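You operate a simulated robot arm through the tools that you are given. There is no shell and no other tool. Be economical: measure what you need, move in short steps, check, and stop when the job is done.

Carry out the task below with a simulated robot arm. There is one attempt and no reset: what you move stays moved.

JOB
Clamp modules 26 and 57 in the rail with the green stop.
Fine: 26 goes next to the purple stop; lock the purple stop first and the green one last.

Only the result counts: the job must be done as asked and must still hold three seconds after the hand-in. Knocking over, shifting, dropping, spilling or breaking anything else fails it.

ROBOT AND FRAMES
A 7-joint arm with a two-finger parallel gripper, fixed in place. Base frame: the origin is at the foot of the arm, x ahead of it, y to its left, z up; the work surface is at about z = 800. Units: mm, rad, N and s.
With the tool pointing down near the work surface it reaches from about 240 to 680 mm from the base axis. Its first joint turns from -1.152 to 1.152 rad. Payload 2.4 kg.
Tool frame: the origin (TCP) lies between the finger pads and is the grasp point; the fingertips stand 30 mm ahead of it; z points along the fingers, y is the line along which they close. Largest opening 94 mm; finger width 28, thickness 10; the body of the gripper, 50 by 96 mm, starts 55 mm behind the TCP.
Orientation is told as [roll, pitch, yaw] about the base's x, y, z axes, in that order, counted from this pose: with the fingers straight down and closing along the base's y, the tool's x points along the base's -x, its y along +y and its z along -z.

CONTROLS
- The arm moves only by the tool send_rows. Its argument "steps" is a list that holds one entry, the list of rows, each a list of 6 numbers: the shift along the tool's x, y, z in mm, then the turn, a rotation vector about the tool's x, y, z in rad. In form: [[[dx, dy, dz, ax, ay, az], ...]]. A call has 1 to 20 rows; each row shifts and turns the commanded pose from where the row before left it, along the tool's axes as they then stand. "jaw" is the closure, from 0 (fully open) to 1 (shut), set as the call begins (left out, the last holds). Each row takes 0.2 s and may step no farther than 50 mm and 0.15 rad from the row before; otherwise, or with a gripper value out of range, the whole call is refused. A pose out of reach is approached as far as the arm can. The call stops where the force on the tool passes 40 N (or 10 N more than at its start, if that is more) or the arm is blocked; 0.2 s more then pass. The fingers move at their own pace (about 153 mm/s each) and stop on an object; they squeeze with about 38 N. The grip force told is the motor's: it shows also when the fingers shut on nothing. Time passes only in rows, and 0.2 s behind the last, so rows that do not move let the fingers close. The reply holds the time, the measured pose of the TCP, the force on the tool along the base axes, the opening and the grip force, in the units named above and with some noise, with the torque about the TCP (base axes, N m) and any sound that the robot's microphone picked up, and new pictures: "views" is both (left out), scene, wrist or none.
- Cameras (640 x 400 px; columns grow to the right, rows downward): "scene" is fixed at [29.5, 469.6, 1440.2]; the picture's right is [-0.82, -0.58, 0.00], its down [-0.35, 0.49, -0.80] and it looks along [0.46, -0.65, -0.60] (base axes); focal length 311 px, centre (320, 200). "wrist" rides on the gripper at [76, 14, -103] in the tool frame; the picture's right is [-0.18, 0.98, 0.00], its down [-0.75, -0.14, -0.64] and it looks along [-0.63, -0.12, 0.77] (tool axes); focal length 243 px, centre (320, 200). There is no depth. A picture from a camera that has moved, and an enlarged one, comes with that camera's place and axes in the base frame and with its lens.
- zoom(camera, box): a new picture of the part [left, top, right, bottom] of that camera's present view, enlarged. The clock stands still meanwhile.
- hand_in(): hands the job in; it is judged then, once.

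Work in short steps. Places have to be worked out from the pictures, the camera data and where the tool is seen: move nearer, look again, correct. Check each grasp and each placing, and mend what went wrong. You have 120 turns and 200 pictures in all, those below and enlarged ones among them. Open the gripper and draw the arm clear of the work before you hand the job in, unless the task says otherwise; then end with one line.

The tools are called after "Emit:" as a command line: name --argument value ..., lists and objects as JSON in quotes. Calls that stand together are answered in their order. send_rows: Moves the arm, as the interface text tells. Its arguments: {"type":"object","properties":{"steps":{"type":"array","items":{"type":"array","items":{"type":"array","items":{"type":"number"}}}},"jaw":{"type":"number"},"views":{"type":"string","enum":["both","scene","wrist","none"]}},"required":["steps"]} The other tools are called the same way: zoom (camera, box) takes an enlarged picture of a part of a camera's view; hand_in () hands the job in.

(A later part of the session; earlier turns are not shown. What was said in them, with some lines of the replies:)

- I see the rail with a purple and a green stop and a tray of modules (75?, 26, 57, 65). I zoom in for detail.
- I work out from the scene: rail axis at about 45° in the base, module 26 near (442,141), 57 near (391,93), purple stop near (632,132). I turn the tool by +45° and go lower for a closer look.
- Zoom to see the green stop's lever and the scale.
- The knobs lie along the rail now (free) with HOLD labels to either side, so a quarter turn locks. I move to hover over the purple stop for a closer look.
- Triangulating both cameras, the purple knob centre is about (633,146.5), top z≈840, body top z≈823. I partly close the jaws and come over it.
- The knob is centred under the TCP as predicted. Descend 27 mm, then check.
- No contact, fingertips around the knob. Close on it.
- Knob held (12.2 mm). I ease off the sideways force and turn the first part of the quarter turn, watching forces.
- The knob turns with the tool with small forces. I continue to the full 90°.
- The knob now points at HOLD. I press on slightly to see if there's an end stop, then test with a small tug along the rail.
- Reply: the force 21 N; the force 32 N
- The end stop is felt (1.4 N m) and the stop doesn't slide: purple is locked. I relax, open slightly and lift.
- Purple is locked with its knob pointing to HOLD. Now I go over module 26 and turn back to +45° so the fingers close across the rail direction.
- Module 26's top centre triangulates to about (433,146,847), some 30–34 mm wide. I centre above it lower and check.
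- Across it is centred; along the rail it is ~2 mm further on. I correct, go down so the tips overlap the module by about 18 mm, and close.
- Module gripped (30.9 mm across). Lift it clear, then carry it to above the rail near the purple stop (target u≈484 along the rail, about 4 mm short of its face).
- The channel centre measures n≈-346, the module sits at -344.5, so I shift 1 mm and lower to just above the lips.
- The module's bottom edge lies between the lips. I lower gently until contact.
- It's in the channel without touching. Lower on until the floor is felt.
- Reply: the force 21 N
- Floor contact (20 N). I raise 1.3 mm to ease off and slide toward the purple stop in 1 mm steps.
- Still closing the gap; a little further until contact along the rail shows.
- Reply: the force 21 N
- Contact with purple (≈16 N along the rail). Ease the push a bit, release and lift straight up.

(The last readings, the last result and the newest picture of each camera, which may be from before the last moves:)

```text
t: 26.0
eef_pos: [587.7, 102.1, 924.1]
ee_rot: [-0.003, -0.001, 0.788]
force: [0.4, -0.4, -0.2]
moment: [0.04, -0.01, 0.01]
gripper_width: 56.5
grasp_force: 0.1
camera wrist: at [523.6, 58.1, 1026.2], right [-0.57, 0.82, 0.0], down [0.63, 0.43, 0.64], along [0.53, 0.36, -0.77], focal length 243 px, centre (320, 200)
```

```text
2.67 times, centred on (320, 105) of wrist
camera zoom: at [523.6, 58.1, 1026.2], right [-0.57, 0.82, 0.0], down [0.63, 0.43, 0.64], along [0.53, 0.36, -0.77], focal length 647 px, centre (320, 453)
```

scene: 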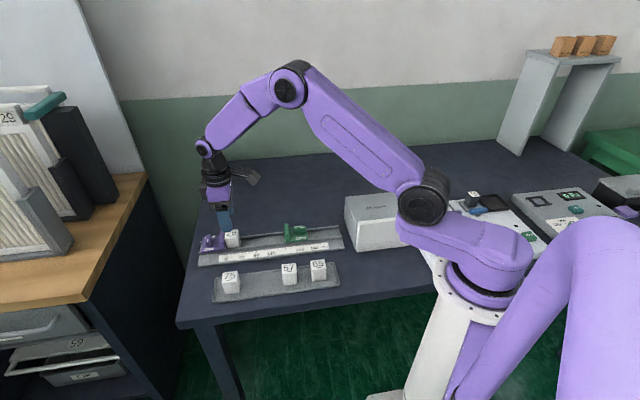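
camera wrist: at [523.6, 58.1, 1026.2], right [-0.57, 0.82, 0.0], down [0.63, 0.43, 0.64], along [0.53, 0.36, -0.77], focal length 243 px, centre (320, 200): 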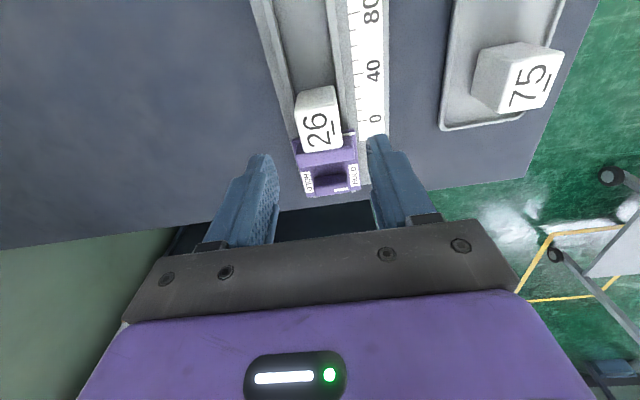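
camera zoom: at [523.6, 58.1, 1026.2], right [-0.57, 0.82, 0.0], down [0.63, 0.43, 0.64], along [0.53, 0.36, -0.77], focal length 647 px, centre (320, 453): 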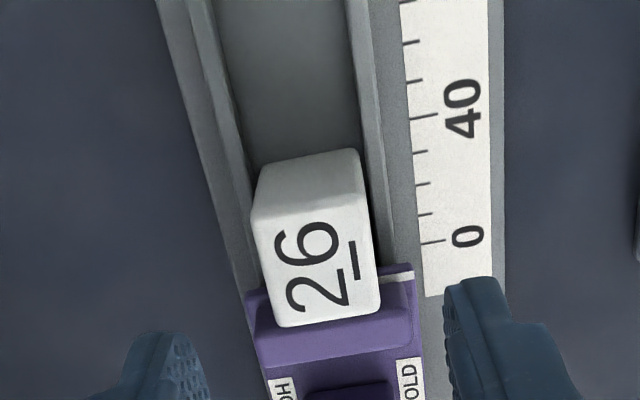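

Module 26 sits square against the purple stop. Now go to hover over module 57.

Emit:
send_rows --steps '[[[28.8, 29.7, 0, 0, 0, 0], [28.8, 29.7, 0, 0, 0, 0], [28.8, 29.7, 0, 0, 0, 0], [28.8, 29.7, 0, 0, 0, 0], [28.8, 29.7, 0, 0, 0, 0], [0, 0, 22, 0, 0, 0], [0, 0, 0, 0, 0, 0]]]' --views "none"

Emit:
zoom --camera "wrist" --box '[220, 60, 440, 240]'

Emit:
zoom --camera "scene" --box '[250, 240, 340, 300]'

```text
t: 27.6
eef_pos: [382.0, 105.8, 902.2]
ee_rot: [0.0, 0.0, 0.787]
force: [0.2, 0.1, -0.6]
moment: [-0.01, 0.01, -0.01]
gripper_width: 56.7
grasp_force: 0.0
```

```text
2.22 times, centred on (330, 150) of wrist
camera zoom: at [316.9, 61.0, 1004.3], right [-0.57, 0.82, 0.0], down [0.63, 0.43, 0.64], along [0.53, 0.36, -0.77], focal length 539 px, centre (298, 311)
```

zoom: 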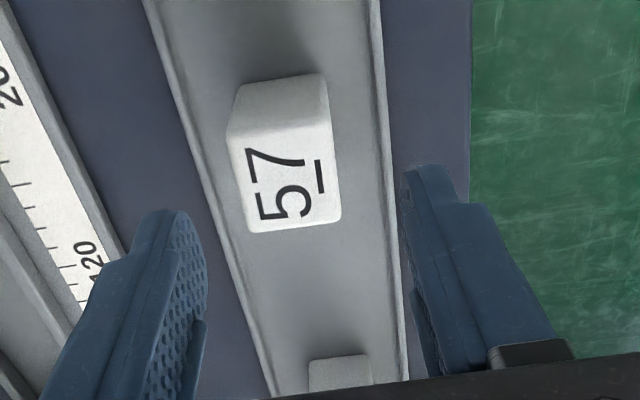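

```text
6.67 times, centred on (295, 270) of scene
camera zoom: at [29.5, 469.6, 1440.2], right [-0.82, -0.58, 0.0], down [-0.35, 0.49, -0.8], along [0.46, -0.65, -0.6], focal length 2072 px, centre (487, -267)
```

zoom: 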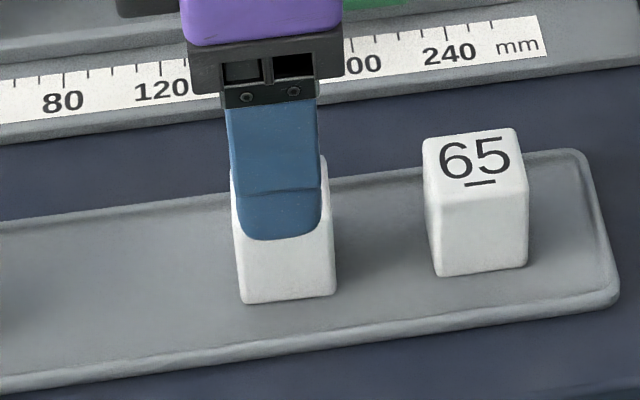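

57 is about 3.3 mm off to the rail side; I correct, descend and grip.

Emit:
send_rows --steps '[[[-1, -3.3, 12, 0, 0, 0], [0, 0, 16, 0, 0, 0], [0, 0, 14, 0, 0, 0], [0, 0, 0, 0, 0, 0]]]' --views "none"

Emit:
send_rows --jaw 1 --steps '[[[0, 0, 0, 0, 0, 0], [0, 0, 0, 0, 0, 0]]]' --views "wrist"

```text
t: 28.6
eef_pos: [385.2, 104.0, 859.9]
ee_rot: [-0.001, 0.0, 0.788]
force: [-0.5, -0.2, -0.7]
moment: [-0.02, 0.0, 0.0]
gripper_width: 56.4
grasp_force: 0.1
```

```text
t: 29.2
eef_pos: [384.5, 103.5, 860.6]
ee_rot: [0.0, -0.001, 0.786]
force: [-0.9, 0.2, 0.1]
moment: [0.0, -0.02, 0.0]
gripper_width: 31.0
grasp_force: 37.5
camera wrist: at [320.0, 59.4, 962.3], right [-0.57, 0.82, 0.0], down [0.63, 0.43, 0.64], along [0.53, 0.36, -0.77], focal length 243 px, centre (320, 200)
```

wrist: 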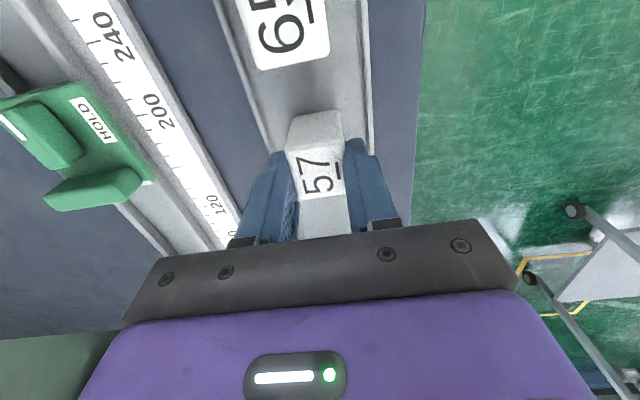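

Gripped. Lift 70 mm and carry to over the rail next to 26 (about 6 mm short of it).

Emit:
send_rows --steps '[[[0, 0, -10, 0, 0, 0], [0, 0, -30, 0, 0, 0], [0, 0, -30, 0, 0, 0], [-24.6, -36.5, 0, 0, 0, 0], [-24.6, -36.5, 0, 0, 0, 0], [-24.6, -36.5, 0, 0, 0, 0], [-24.6, -36.5, 0, 0, 0, 0], [0, 0, 25, 0, 0, 0], [0, 0, 25, 0, 0, 0], [0, 0, 0, 0, 0, 0]]]' --views "none"

Emit:
zoom --camera "wrist" --box '[240, 60, 400, 210]'

Emit:
zoom --camera "scene" --box '[190, 210, 270, 270]'

```text
t: 31.4
eef_pos: [559.1, 70.2, 878.5]
ee_rot: [0.0, 0.001, 0.786]
force: [-1.0, 0.0, -0.1]
moment: [0.03, 0.02, -0.01]
gripper_width: 30.9
grasp_force: 38.2
```

```text
2.67 times, centred on (320, 135) of wrist
camera zoom: at [493.9, 25.3, 981.0], right [-0.57, 0.82, 0.0], down [0.63, 0.43, 0.64], along [0.53, 0.36, -0.77], focal length 647 px, centre (320, 373)
```

zoom: 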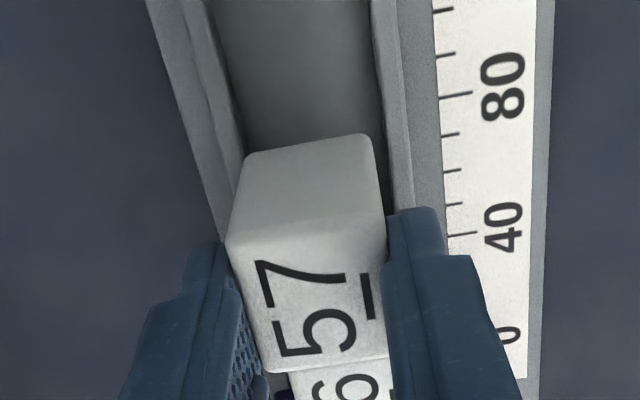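

```text
6.67 times, centred on (230, 240) of scene
camera zoom: at [29.5, 469.6, 1440.2], right [-0.82, -0.58, 0.0], down [-0.35, 0.49, -0.8], along [0.46, -0.65, -0.6], focal length 2072 px, centre (920, -67)
```

zoom: 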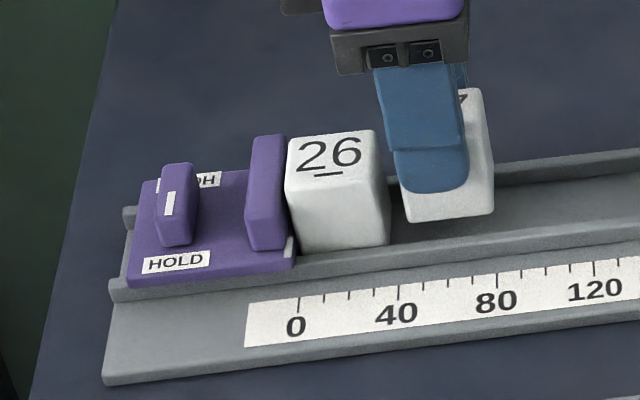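

Well aligned with a gap to 26. Lower into the channel to just above the floor.

Emit:
send_rows --steps '[[[0, 0, 6, 0, 0, 0], [0, 0, 5, 0, 0, 0], [0, 0, 4, 0, 0, 0], [0, 0, 1.2, 0, 0, 0], [0, 0, 0, 0, 0, 0]]]' --views "none"

Emit:
zoom --camera "scene" --box '[190, 210, 270, 270]'

```text
t: 32.6
eef_pos: [557.0, 68.7, 863.4]
ee_rot: [0.0, 0.0, 0.788]
force: [-1.7, -1.4, 6.6]
moment: [-0.14, 0.15, -0.02]
gripper_width: 30.8
grasp_force: 38.3
```

```text
6.67 times, centred on (230, 240) of scene
camera zoom: at [29.3, 469.6, 1440.2], right [-0.82, -0.58, 0.0], down [-0.35, 0.49, -0.8], along [0.46, -0.65, -0.6], focal length 2072 px, centre (920, -67)
```

zoom: 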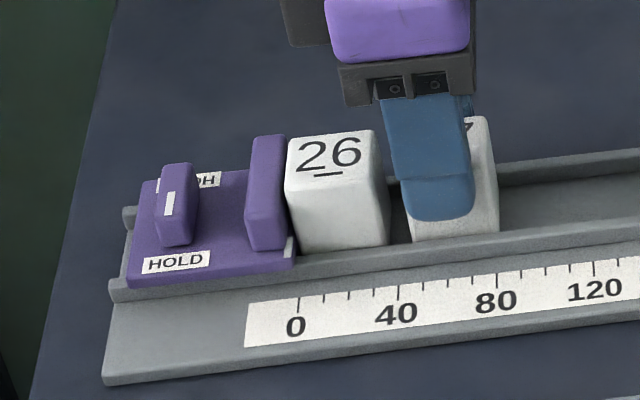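

Floor lightly touched; gap to 26 about 8 mm. Slide toward it.

Emit:
send_rows --steps '[[[-1.5, 0, 0, 0, 0, 0], [-1.5, 0, 0, 0, 0, 0], [-1.5, 0, 0, 0, 0, 0], [-1.5, 0, 0, 0, 0, 0], [-1, 0, 0, 0, 0, 0], [0, 0, 0, 0, 0, 0]]]' --views "none"

Emit:
zoom --camera "scene" --box '[190, 210, 270, 270]'

```text
t: 34.0
eef_pos: [562.9, 73.9, 864.5]
ee_rot: [0.0, -0.001, 0.786]
force: [-1.4, -2.6, 7.8]
moment: [-0.16, 0.13, 0.01]
gripper_width: 31.0
grasp_force: 37.7
```

```text
6.67 times, centred on (230, 240) of scene
camera zoom: at [29.3, 469.5, 1440.2], right [-0.82, -0.58, 0.0], down [-0.35, 0.49, -0.8], along [0.46, -0.65, -0.6], focal length 2072 px, centre (920, -67)
```

zoom: 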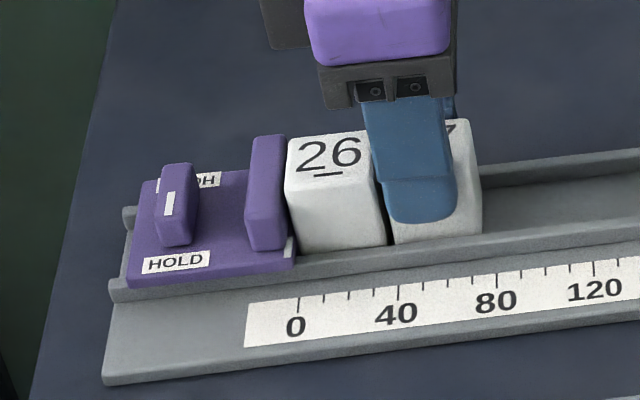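

Still ~1–2 mm; continue until contact.

Emit:
send_rows --steps '[[[-1, 0, 0, 0, 0, 0], [-1, 0, 0, 0, 0, 0], [0, 0, 0, 0, 0, 0]]]' --views "none"

```text
t: 34.8
eef_pos: [563.8, 74.4, 863.3]
ee_rot: [0.0, 0.0, 0.787]
force: [-1.7, -2.5, 6.5]
moment: [-0.16, 0.08, 0.0]
gripper_width: 31.2
grasp_force: 37.8
```

Emit:
send_rows --steps '[[[-1, 0, 0, 0, 0, 0], [-0.8, 0, 0, 0, 0, 0], [0, 0, 0, 0, 0, 0]]]' --views "none"

Emit:
zoom --camera "scene" --box '[190, 210, 270, 270]'

```text
t: 35.6
eef_pos: [565.4, 76.5, 862.6]
ee_rot: [0.002, 0.001, 0.786]
force: [-6.8, -4.9, 6.1]
moment: [-0.08, 0.2, 0.02]
gripper_width: 30.8
grasp_force: 38.3
```

```text
6.67 times, centred on (230, 240) of scene
camera zoom: at [29.2, 469.5, 1440.3], right [-0.82, -0.58, 0.0], down [-0.35, 0.49, -0.8], along [0.46, -0.65, -0.6], focal length 2072 px, centre (920, -67)
```

zoom: 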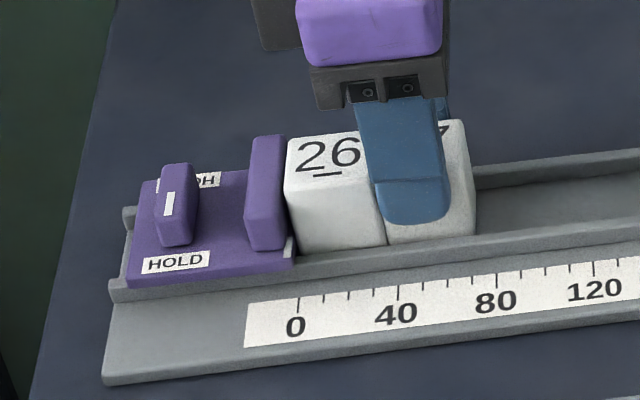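

Contact made (about 8 N). One more half-millimetre press, then release and lift.

Emit:
send_rows --steps '[[[-0.7, 0, 0, 0, 0, 0], [0, 0, 0, 0, 0, 0], [0.7, 0, 0, 0, 0, 0]]]' --views "none"

Emit:
send_rows --jaw 0.4 --steps '[[[0, 0, 0, 0, 0, 0], [0, 0, 0, 0, 0, 0], [0, 0, -20, 0, 0, 0], [0, 0, -40, 0, 0, 0], [25, 0, -20, 0, 0, 0]]]'

Emit:
zoom --camera "scene" --box '[190, 205, 320, 270]'

Emit:
zoom --camera "wrist" --box '[240, 0, 400, 180]'

```text
t: 36.4
eef_pos: [565.3, 75.5, 863.2]
ee_rot: [0.0, 0.003, 0.785]
force: [-9.6, -7.0, 6.5]
moment: [-0.27, 0.3, 0.0]
gripper_width: 30.5
grasp_force: 38.0
```

```text
t: 37.6
eef_pos: [546.9, 59.8, 943.6]
ee_rot: [-0.001, 0.0, 0.788]
force: [-0.2, 0.5, -0.2]
moment: [-0.02, 0.02, -0.01]
gripper_width: 56.3
grasp_force: 0.1
camera wrist: at [482.4, 16.5, 1046.4], right [-0.57, 0.82, 0.0], down [0.63, 0.43, 0.64], along [0.53, 0.36, -0.77], focal length 243 px, centre (320, 200)
```

scene: 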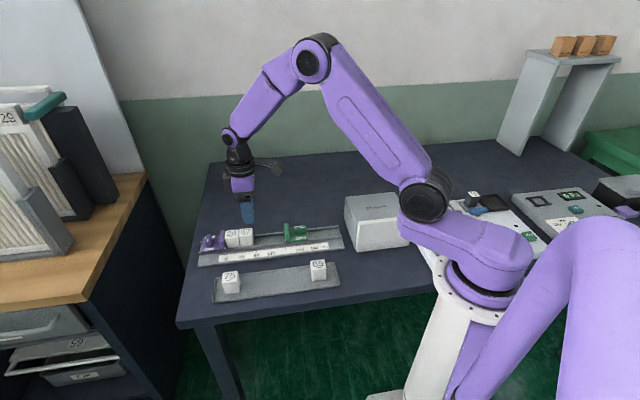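
wrist: 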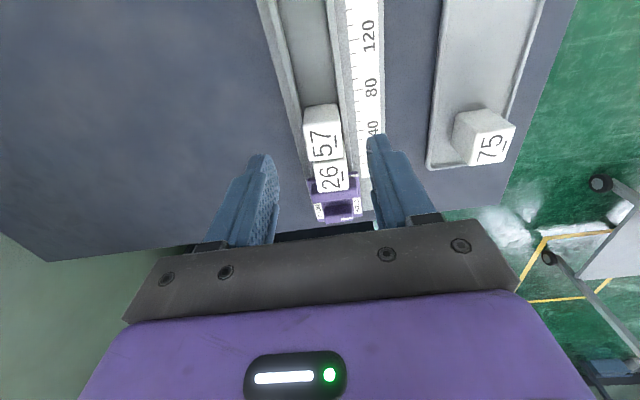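

```text
4.92 times, centred on (255, 238) of scene
camera zoom: at [29.5, 469.6, 1440.2], right [-0.82, -0.58, 0.0], down [-0.35, 0.49, -0.8], along [0.46, -0.65, -0.6], focal length 1530 px, centre (640, 15)
```

zoom: 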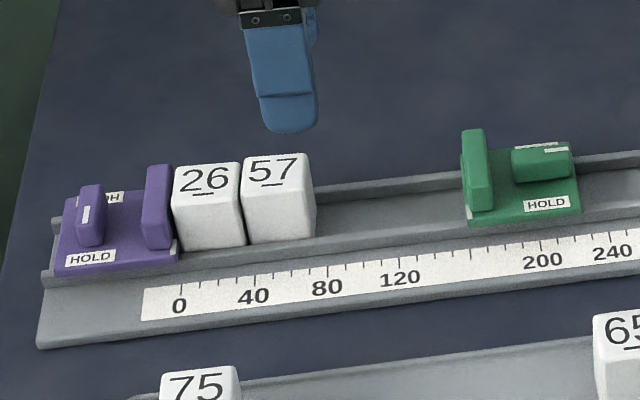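

```text
2.22 times, centred on (320, 90) of wrist
camera zoom: at [482.4, 16.5, 1046.4], right [-0.57, 0.82, 0.0], down [0.63, 0.43, 0.64], along [0.53, 0.36, -0.77], focal length 539 px, centre (320, 444)
```

zoom: 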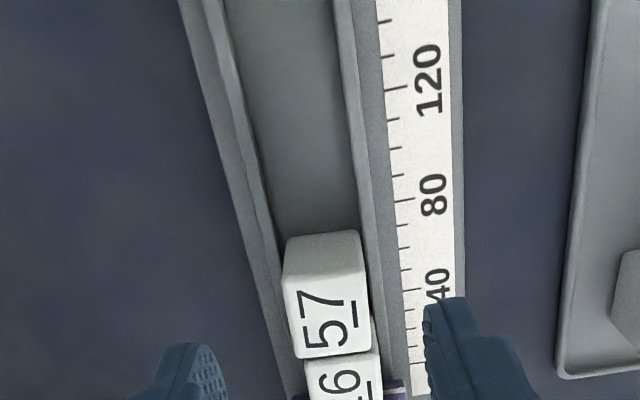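

Both modules sit snugly. Now the green stop: its knob is near u≈301 (about (457,-31)). I hover over it with the jaws partly closed.

Emit:
send_rows --jaw 0.6 --steps '[[[32, 0, 0, 0, 0, 0], [32, 0, 0, 0, 0, 0], [32, 0, 0, 0, 0, 0], [32, 0, 20, 0, 0, 0], [0, 0, 32, 0, 0, 0], [0, 0, 0, 0, 0, 0]]]'

Emit:
zoom --camera "wrist" --box '[220, 80, 420, 210]'

Emit:
zoom --camera "scene" --box '[260, 200, 340, 260]'

```text
t: 39.0
eef_pos: [457.3, -32.2, 890.4]
ee_rot: [-0.001, 0.0, 0.787]
force: [-0.5, 0.1, -0.5]
moment: [-0.01, 0.0, -0.02]
gripper_width: 37.5
grasp_force: 0.1
camera wrist: at [391.9, -75.0, 993.1], right [-0.57, 0.82, 0.0], down [0.63, 0.43, 0.64], along [0.53, 0.36, -0.77], focal length 243 px, centre (320, 200)
```

scene: 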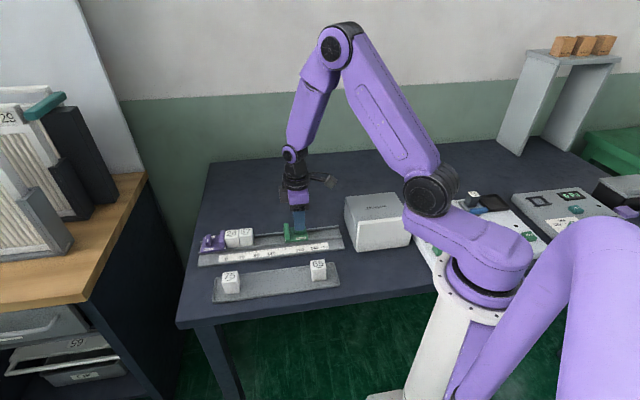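
wrist: 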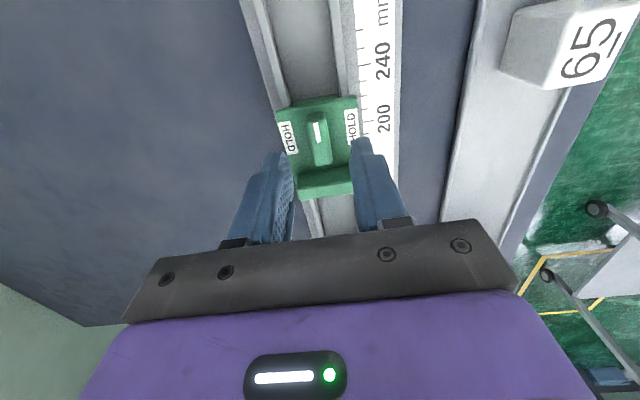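

```text
3.08 times, centred on (320, 145) of wrist
camera zoom: at [391.9, -75.0, 993.1], right [-0.57, 0.82, 0.0], down [0.63, 0.43, 0.64], along [0.53, 0.36, -0.77], focal length 746 px, centre (320, 369)
```

zoom: 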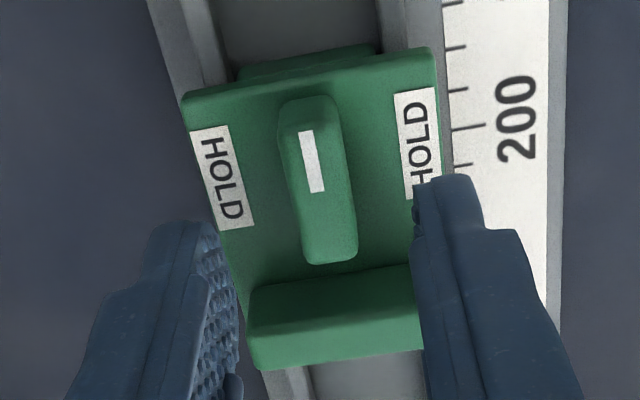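

```text
6.67 times, centred on (300, 230) of scene
camera zoom: at [29.5, 469.6, 1440.2], right [-0.82, -0.58, 0.0], down [-0.35, 0.49, -0.8], along [0.46, -0.65, -0.6], focal length 2072 px, centre (453, 0)
```

zoom: 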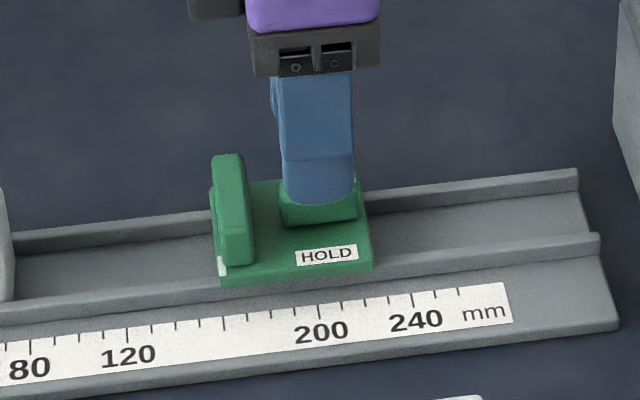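

By comparison with the purple approach, the knob is ~1.7 mm back and 0.7 mm to +n. Correct, descend to 857 and grip.

Emit:
send_rows --steps '[[[1.7, 0.7, 10, 0, 0, 0], [0, 0, 12, 0, 0, 0], [0, 0, 11, 0, 0, 0], [0, 0, 0, 0, 0, 0]]]' --views "none"

Emit:
send_rows --jaw 1 --steps '[[[0, 0, 0, 0, 0, 0], [0, 0, 0, 0, 0, 0]]]'

Emit:
zoom --camera "scene" --box '[200, 200, 330, 270]'

```text
t: 40.0
eef_pos: [456.1, -31.9, 857.9]
ee_rot: [0.0, 0.0, 0.788]
force: [0.1, 0.0, 0.2]
moment: [0.02, 0.0, 0.01]
gripper_width: 37.8
grasp_force: 0.1
```

```text
t: 40.6
eef_pos: [455.6, -33.0, 856.0]
ee_rot: [0.0, -0.001, 0.786]
force: [3.3, -1.4, -4.9]
moment: [0.08, -0.17, 0.03]
gripper_width: 12.5
grasp_force: 44.8
camera wrist: at [390.6, -75.8, 960.2], right [-0.57, 0.82, 0.0], down [0.63, 0.43, 0.64], along [0.53, 0.36, -0.77], focal length 243 px, centre (320, 200)
```

scene: 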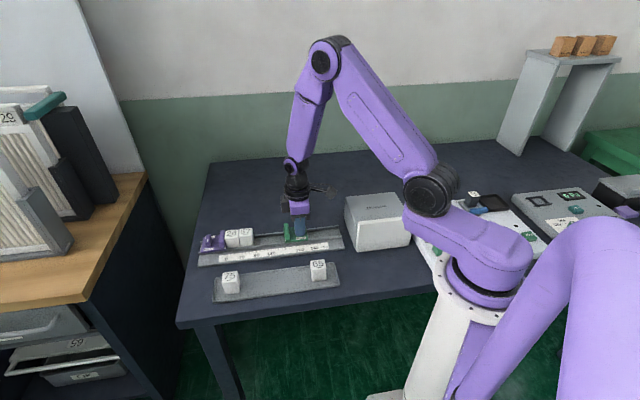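
wrist: 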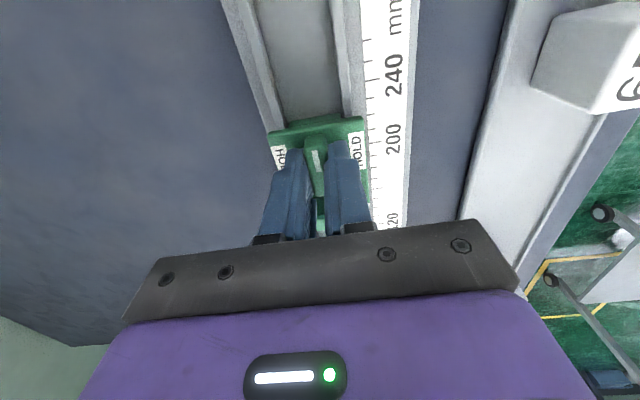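

```text
4.92 times, centred on (265, 235) of scene
camera zoom: at [29.6, 469.6, 1440.2], right [-0.82, -0.58, 0.0], down [-0.35, 0.49, -0.8], along [0.46, -0.65, -0.6], focal length 1530 px, centre (591, 28)
```

zoom: 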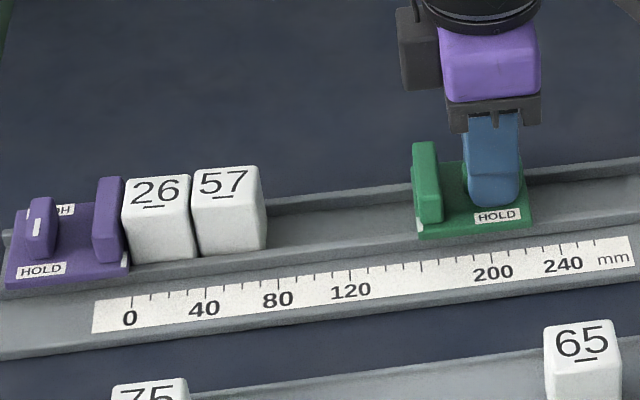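

Knob gripped. Slide the green stop toward the modules, first 70 mm.

Emit:
send_rows --steps '[[[-10, 0, 0, 0, 0, 0], [-15, 0, 0, 0, 0, 0], [-15, 0, 0, 0, 0, 0], [-15, 0, 0, 0, 0, 0], [-10, 0, 0, 0, 0, 0], [-5, 0, 0, 0, 0, 0], [0, 0, 0, 0, 0, 0]]]' --views "none"

Emit:
zoom --camera "scene" --box '[190, 200, 300, 270]'

```text
t: 42.2
eef_pos: [505.5, 17.5, 857.2]
ee_rot: [0.001, 0.003, 0.786]
force: [6.6, -8.4, -26.5]
moment: [-0.48, 0.12, 0.02]
gripper_width: 12.6
grasp_force: 44.9
```

```text
5.71 times, centred on (245, 235) of scene
camera zoom: at [30.1, 469.5, 1440.3], right [-0.82, -0.58, 0.0], down [-0.35, 0.49, -0.8], along [0.46, -0.65, -0.6], focal length 1776 px, centre (749, 0)
```

zoom: 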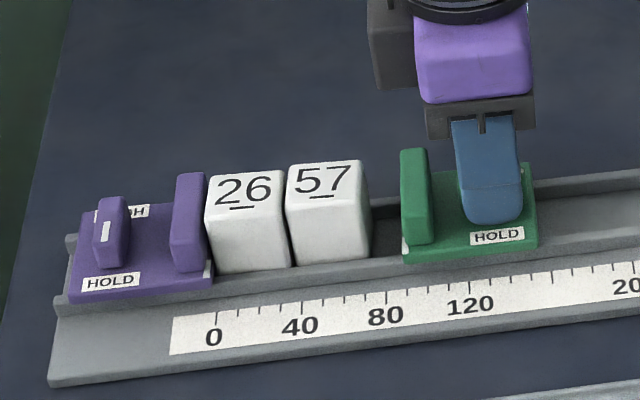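

There's a 26 N downward pull, so I lower the command by 1.5 mm, then go on; about 14 mm gap left.

Emit:
send_rows --steps '[[[0, -0.5, 1.5, 0, 0, 0], [-4, 0, 0, 0, 0, 0], [-4, 0, 0, 0, 0, 0], [0, 0, 0, 0, 0, 0]]]' --views "none"

Emit:
zoom --camera "scene" --box '[190, 210, 270, 270]'

```text
t: 43.2
eef_pos: [512.7, 24.0, 857.9]
ee_rot: [0.0, -0.001, 0.785]
force: [-1.8, 1.0, 16.1]
moment: [-0.5, 0.68, -0.04]
gripper_width: 12.2
grasp_force: 45.4
```

```text
6.67 times, centred on (230, 240) of scene
camera zoom: at [29.2, 469.6, 1440.2], right [-0.82, -0.58, 0.0], down [-0.35, 0.49, -0.8], along [0.46, -0.65, -0.6], focal length 2072 px, centre (920, -67)
```

zoom: 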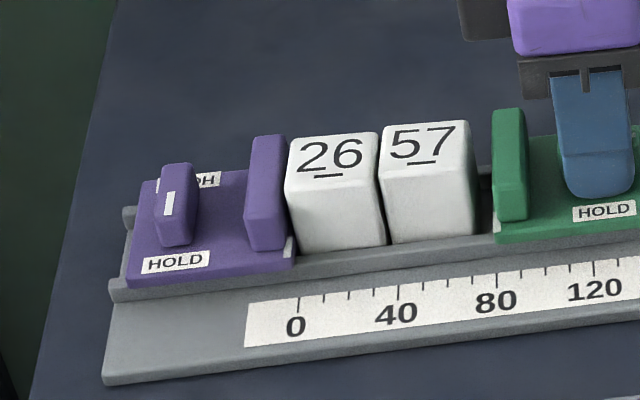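

About 6 mm remains. I ease up 0.6 mm and close in small steps.

Emit:
send_rows --steps '[[[0, 0, -0.6, 0, 0, 0], [-2, 0, 0, 0, 0, 0], [-1.5, 0, 0, 0, 0, 0], [-1, 0, 0, 0, 0, 0], [0, 0, 0, 0, 0, 0]]]' --views "none"

Emit:
zoom --camera "scene" --box '[190, 210, 270, 270]'

```text
t: 44.4
eef_pos: [514.1, 27.1, 857.7]
ee_rot: [-0.001, 0.001, 0.788]
force: [-0.4, 0.4, 17.5]
moment: [0.29, -0.19, -0.06]
gripper_width: 12.4
grasp_force: 45.2
```

```text
6.67 times, centred on (230, 240) of scene
camera zoom: at [29.2, 469.6, 1440.2], right [-0.82, -0.58, 0.0], down [-0.35, 0.49, -0.8], along [0.46, -0.65, -0.6], focal length 2072 px, centre (920, -67)
```

zoom: 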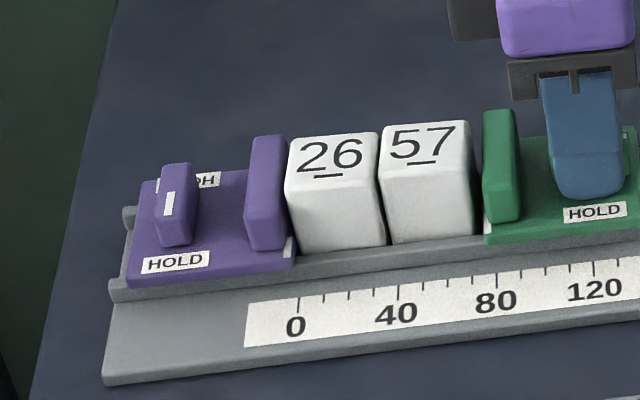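

Emit:
send_rows --steps '[[[-1, 0, -0.4, 0, 0, 0], [-1, 0, 0, 0, 0, 0], [-1, 0, 0, 0, 0, 0], [0, 0, 0, 0, 0, 0]]]' --views "none"

Emit:
zoom --camera "scene" --box '[210, 220, 270, 265]'

```text
t: 45.4
eef_pos: [516.0, 28.0, 857.8]
ee_rot: [0.0, 0.001, 0.786]
force: [-1.8, 0.1, 6.2]
moment: [0.17, -0.17, -0.01]
gripper_width: 12.1
grasp_force: 45.1
```

```text
8.89 times, centred on (240, 242) of scene
camera zoom: at [29.4, 469.6, 1440.2], right [-0.82, -0.58, 0.0], down [-0.35, 0.49, -0.8], along [0.46, -0.65, -0.6], focal length 2763 px, centre (1031, -178)
```

zoom: 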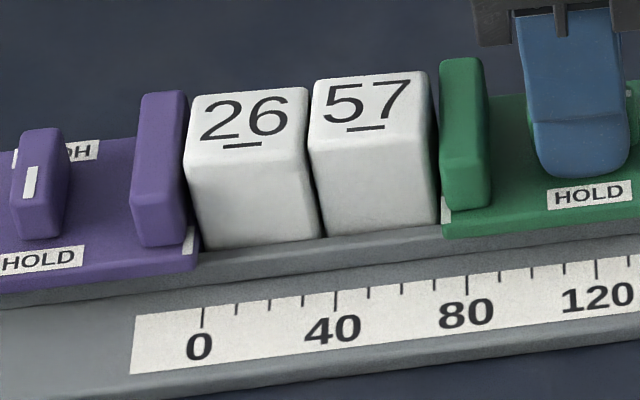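

Nearly there; keep stepping until the push force rises.

Emit:
send_rows --steps '[[[-0.8, 0, 0, 0, 0, 0], [-0.8, 0, 0, 0, 0, 0], [-0.6, 0, 0, 0, 0, 0], [0, 0, 0, 0, 0, 0]]]' --views "none"

```text
t: 46.4
eef_pos: [518.3, 28.5, 857.3]
ee_rot: [0.0, 0.001, 0.788]
force: [-2.1, 0.0, 6.9]
moment: [-0.31, 0.37, -0.05]
gripper_width: 12.4
grasp_force: 44.6
```

Emit:
send_rows --steps '[[[-0.8, 0, 0, 0, 0, 0], [-0.8, 0, 0, 0, 0, 0], [0, 0, 0, 0, 0, 0]]]' --views "none"

Emit:
zoom --camera "scene" --box '[210, 220, 270, 265]'

```text
t: 47.2
eef_pos: [517.7, 30.8, 858.0]
ee_rot: [0.002, 0.002, 0.786]
force: [-12.1, -5.4, 10.6]
moment: [0.26, -0.16, -0.01]
gripper_width: 12.4
grasp_force: 44.7
```

```text
8.89 times, centred on (240, 242) of scene
camera zoom: at [29.0, 469.5, 1440.3], right [-0.82, -0.58, 0.0], down [-0.35, 0.49, -0.8], along [0.46, -0.65, -0.6], focal length 2763 px, centre (1031, -178)
```

zoom: 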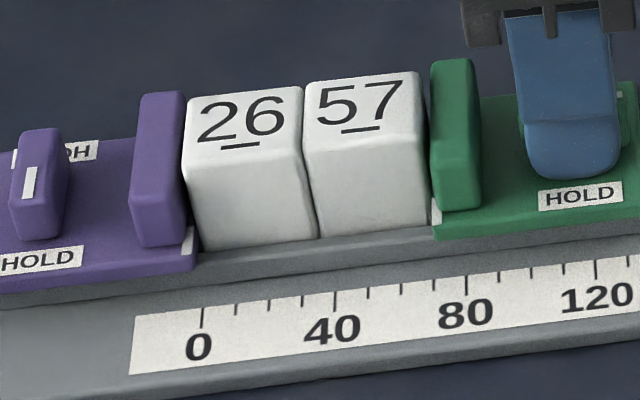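

Firm contact now (~13 N). Add a little more push and, keeping it, turn the green knob a quarter turn.

Emit:
send_rows --steps '[[[-0.7, 0, 0, 0, 0, 0], [0, 0, 0, 0, 0, 0.12], [0, 0, 0, 0, 0, 0.12], [0, 0, 0, 0, 0, 0.12], [0, 0, 0, 0, 0, 0.12], [0, 0, 0, 0, 0, 0.12], [0, 0, 0, 0, 0, 0.12]]]' --views "none"

```text
t: 48.8
eef_pos: [518.3, 29.6, 856.9]
ee_rot: [-0.001, 0.004, 0.063]
force: [-17.6, -14.8, 7.1]
moment: [-0.3, 0.04, 0.02]
gripper_width: 12.3
grasp_force: 44.7
```

Pushing at ~23 N and the knob is turning. Finish the turn, slightly past 90° to reach the end stop.

Emit:
send_rows --steps '[[[0, 0, 0, 0, 0, 0.12], [0, 0, 0, 0, 0, 0.12], [0, 0, 0, 0, 0, 0.12], [0, 0, 0, 0, 0, 0.12], [0, 0, 0, 0, 0, 0.12], [0, 0, 0, 0, 0, 0.12], [0, 0, 0, 0, 0, 0.12], [0, 0, 0, 0, 0, 0.06], [0, 0, 0, 0, 0, 0]]]'

Emit:
zoom --camera "scene" --box '[210, 215, 290, 265]'

```text
t: 50.8
eef_pos: [518.3, 30.4, 858.2]
ee_rot: [-0.002, 0.001, -0.833]
force: [-13.7, -22.2, -3.4]
moment: [-0.41, 0.16, 1.41]
gripper_width: 12.6
grasp_force: 45.3
camera wrist: at [477.2, 96.4, 960.2], right [0.85, 0.53, 0.0], down [0.4, -0.65, 0.64], along [0.34, -0.55, -0.77], focal length 243 px, centre (320, 200)
```

scene: 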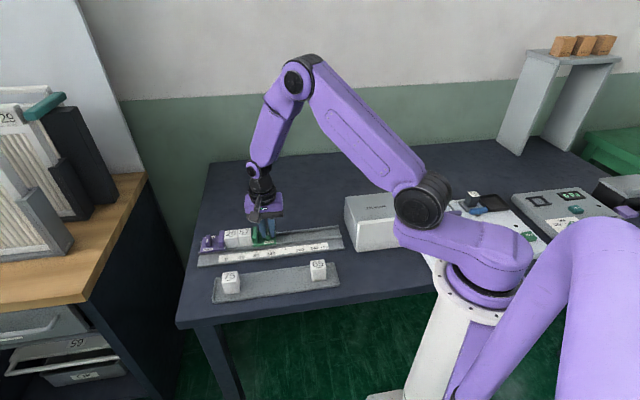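
wrist: 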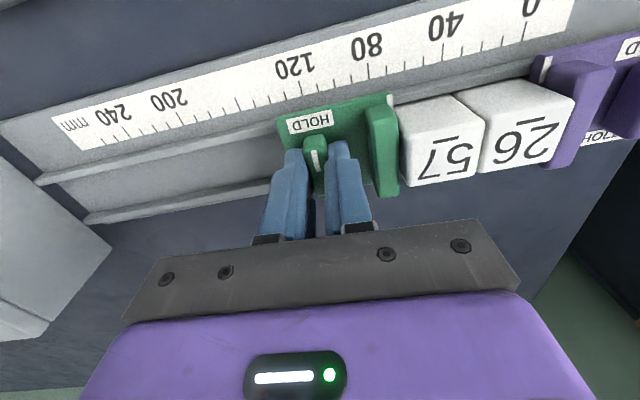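

```text
8.00 times, centred on (250, 240) of scene
camera zoom: at [29.2, 469.1, 1440.4], right [-0.82, -0.58, 0.0], down [-0.35, 0.49, -0.8], along [0.46, -0.65, -0.6], focal length 2487 px, centre (880, -120)
```

zoom: 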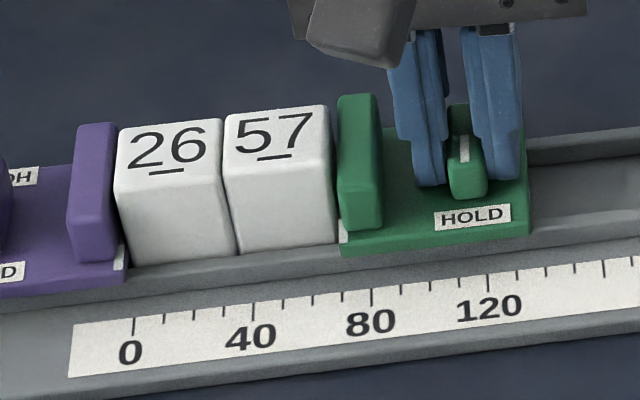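

Green knob at its end stop (1.4 N m), stack tight. Relax the turn and the push, open slightly and lift.

Emit:
send_rows --steps '[[[0, -1.5, 0, 0, 0, -0.05], [0, 0, 0, 0, 0, 0]]]' --views "none"

Emit:
send_rows --jaw 0.78 --steps '[[[0, 0, 0, 0, 0, 0], [0, 0, -10, 0, 0, 0], [0, 0, -30, 0, 0, 0], [0, 0, -50, 0, 0, 0], [0, 0, -50, 0, 0, 0]]]'

Emit:
zoom --camera "scene" --box '[190, 215, 300, 270]'

Emit:
zoom --camera "wrist" --box '[240, 50, 440, 170]'

```text
t: 51.4
eef_pos: [518.3, 30.3, 858.3]
ee_rot: [-0.002, 0.0, -0.787]
force: [-5.4, -17.3, -9.6]
moment: [0.07, 0.58, 0.0]
gripper_width: 12.5
grasp_force: 45.0
```

```text
t: 52.6
eef_pos: [517.7, 30.4, 998.1]
ee_rot: [-0.003, 0.0, -0.785]
force: [0.1, -0.5, 0.7]
moment: [-0.01, 0.0, 0.01]
gripper_width: 20.7
grasp_force: 0.0
camera wrist: at [473.1, 95.2, 1099.9], right [0.82, 0.57, 0.0], down [0.43, -0.63, 0.64], along [0.36, -0.53, -0.77], focal length 243 px, centre (320, 200)
```

scene: 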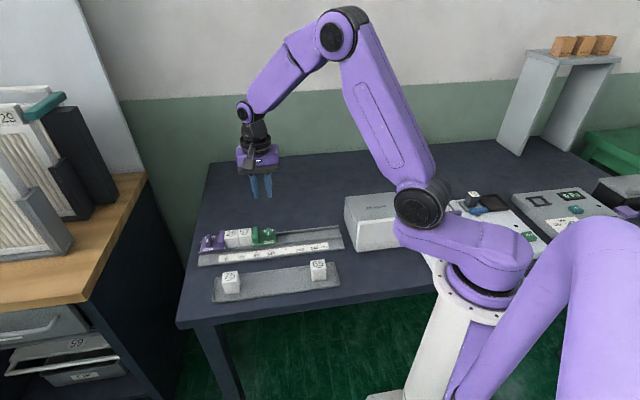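
wrist: 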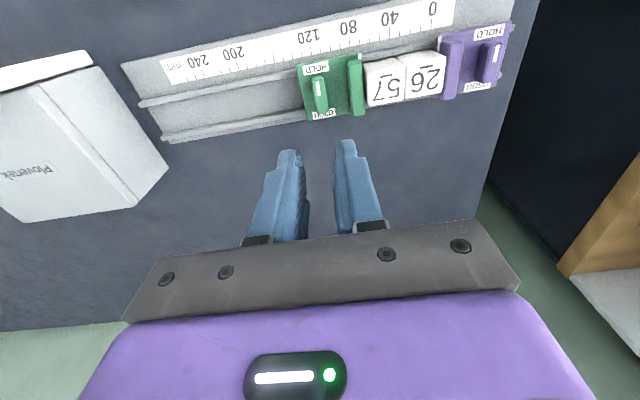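

```text
5.82 times, centred on (245, 242) of scene
camera zoom: at [29.5, 469.6, 1440.2], right [-0.82, -0.58, 0.0], down [-0.35, 0.49, -0.8], along [0.46, -0.65, -0.6], focal length 1809 px, centre (756, -47)
```

zoom: 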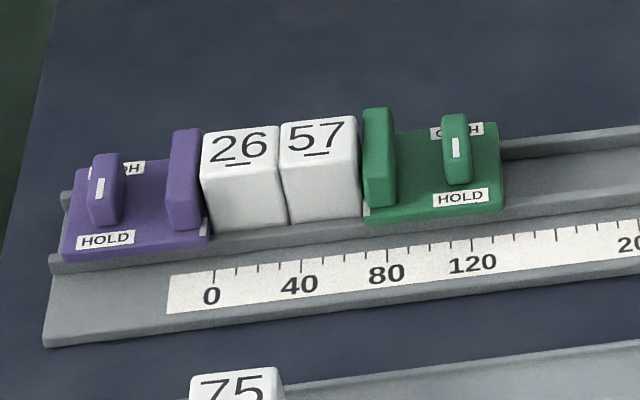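

```text
3.20 times, centred on (340, 110) of wrist
camera zoom: at [473.1, 95.2, 1099.9], right [0.82, 0.57, 0.0], down [0.43, -0.63, 0.64], along [0.36, -0.53, -0.77], focal length 776 px, centre (256, 488)
```

zoom: 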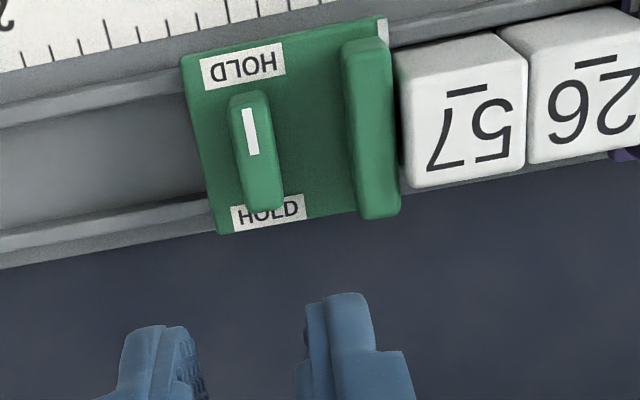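

Both knobs point to HOLD and the stack is tight: purple–26–57–green. Open the gripper fully, draw back, and hand in.

Emit:
send_rows --jaw 0 --steps '[[[0, 0, -40, 0, 0, 0], [0, -30, -40, 0, 0, 0], [0, -30, 0, 0, 0, 0], [0, 0, 0, 0, 0, 0]]]' --views "scene"

Emit:
hand_in

```text
t: 53.6
eef_pos: [475.5, -12.7, 1078.4]
ee_rot: [0.003, 0.002, -0.782]
force: [0.6, -0.2, -0.1]
moment: [-0.02, -0.02, -0.02]
gripper_width: 94.2
grasp_force: 0.0
```

scene: 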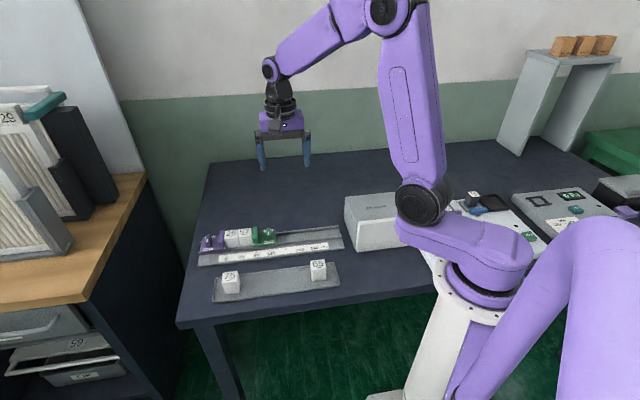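

```text
The job is handed in.
```

Modules 26 and 57 are clamped in the rail with 26 against the purple stop; I locked purple first and green last, and handed the job in.
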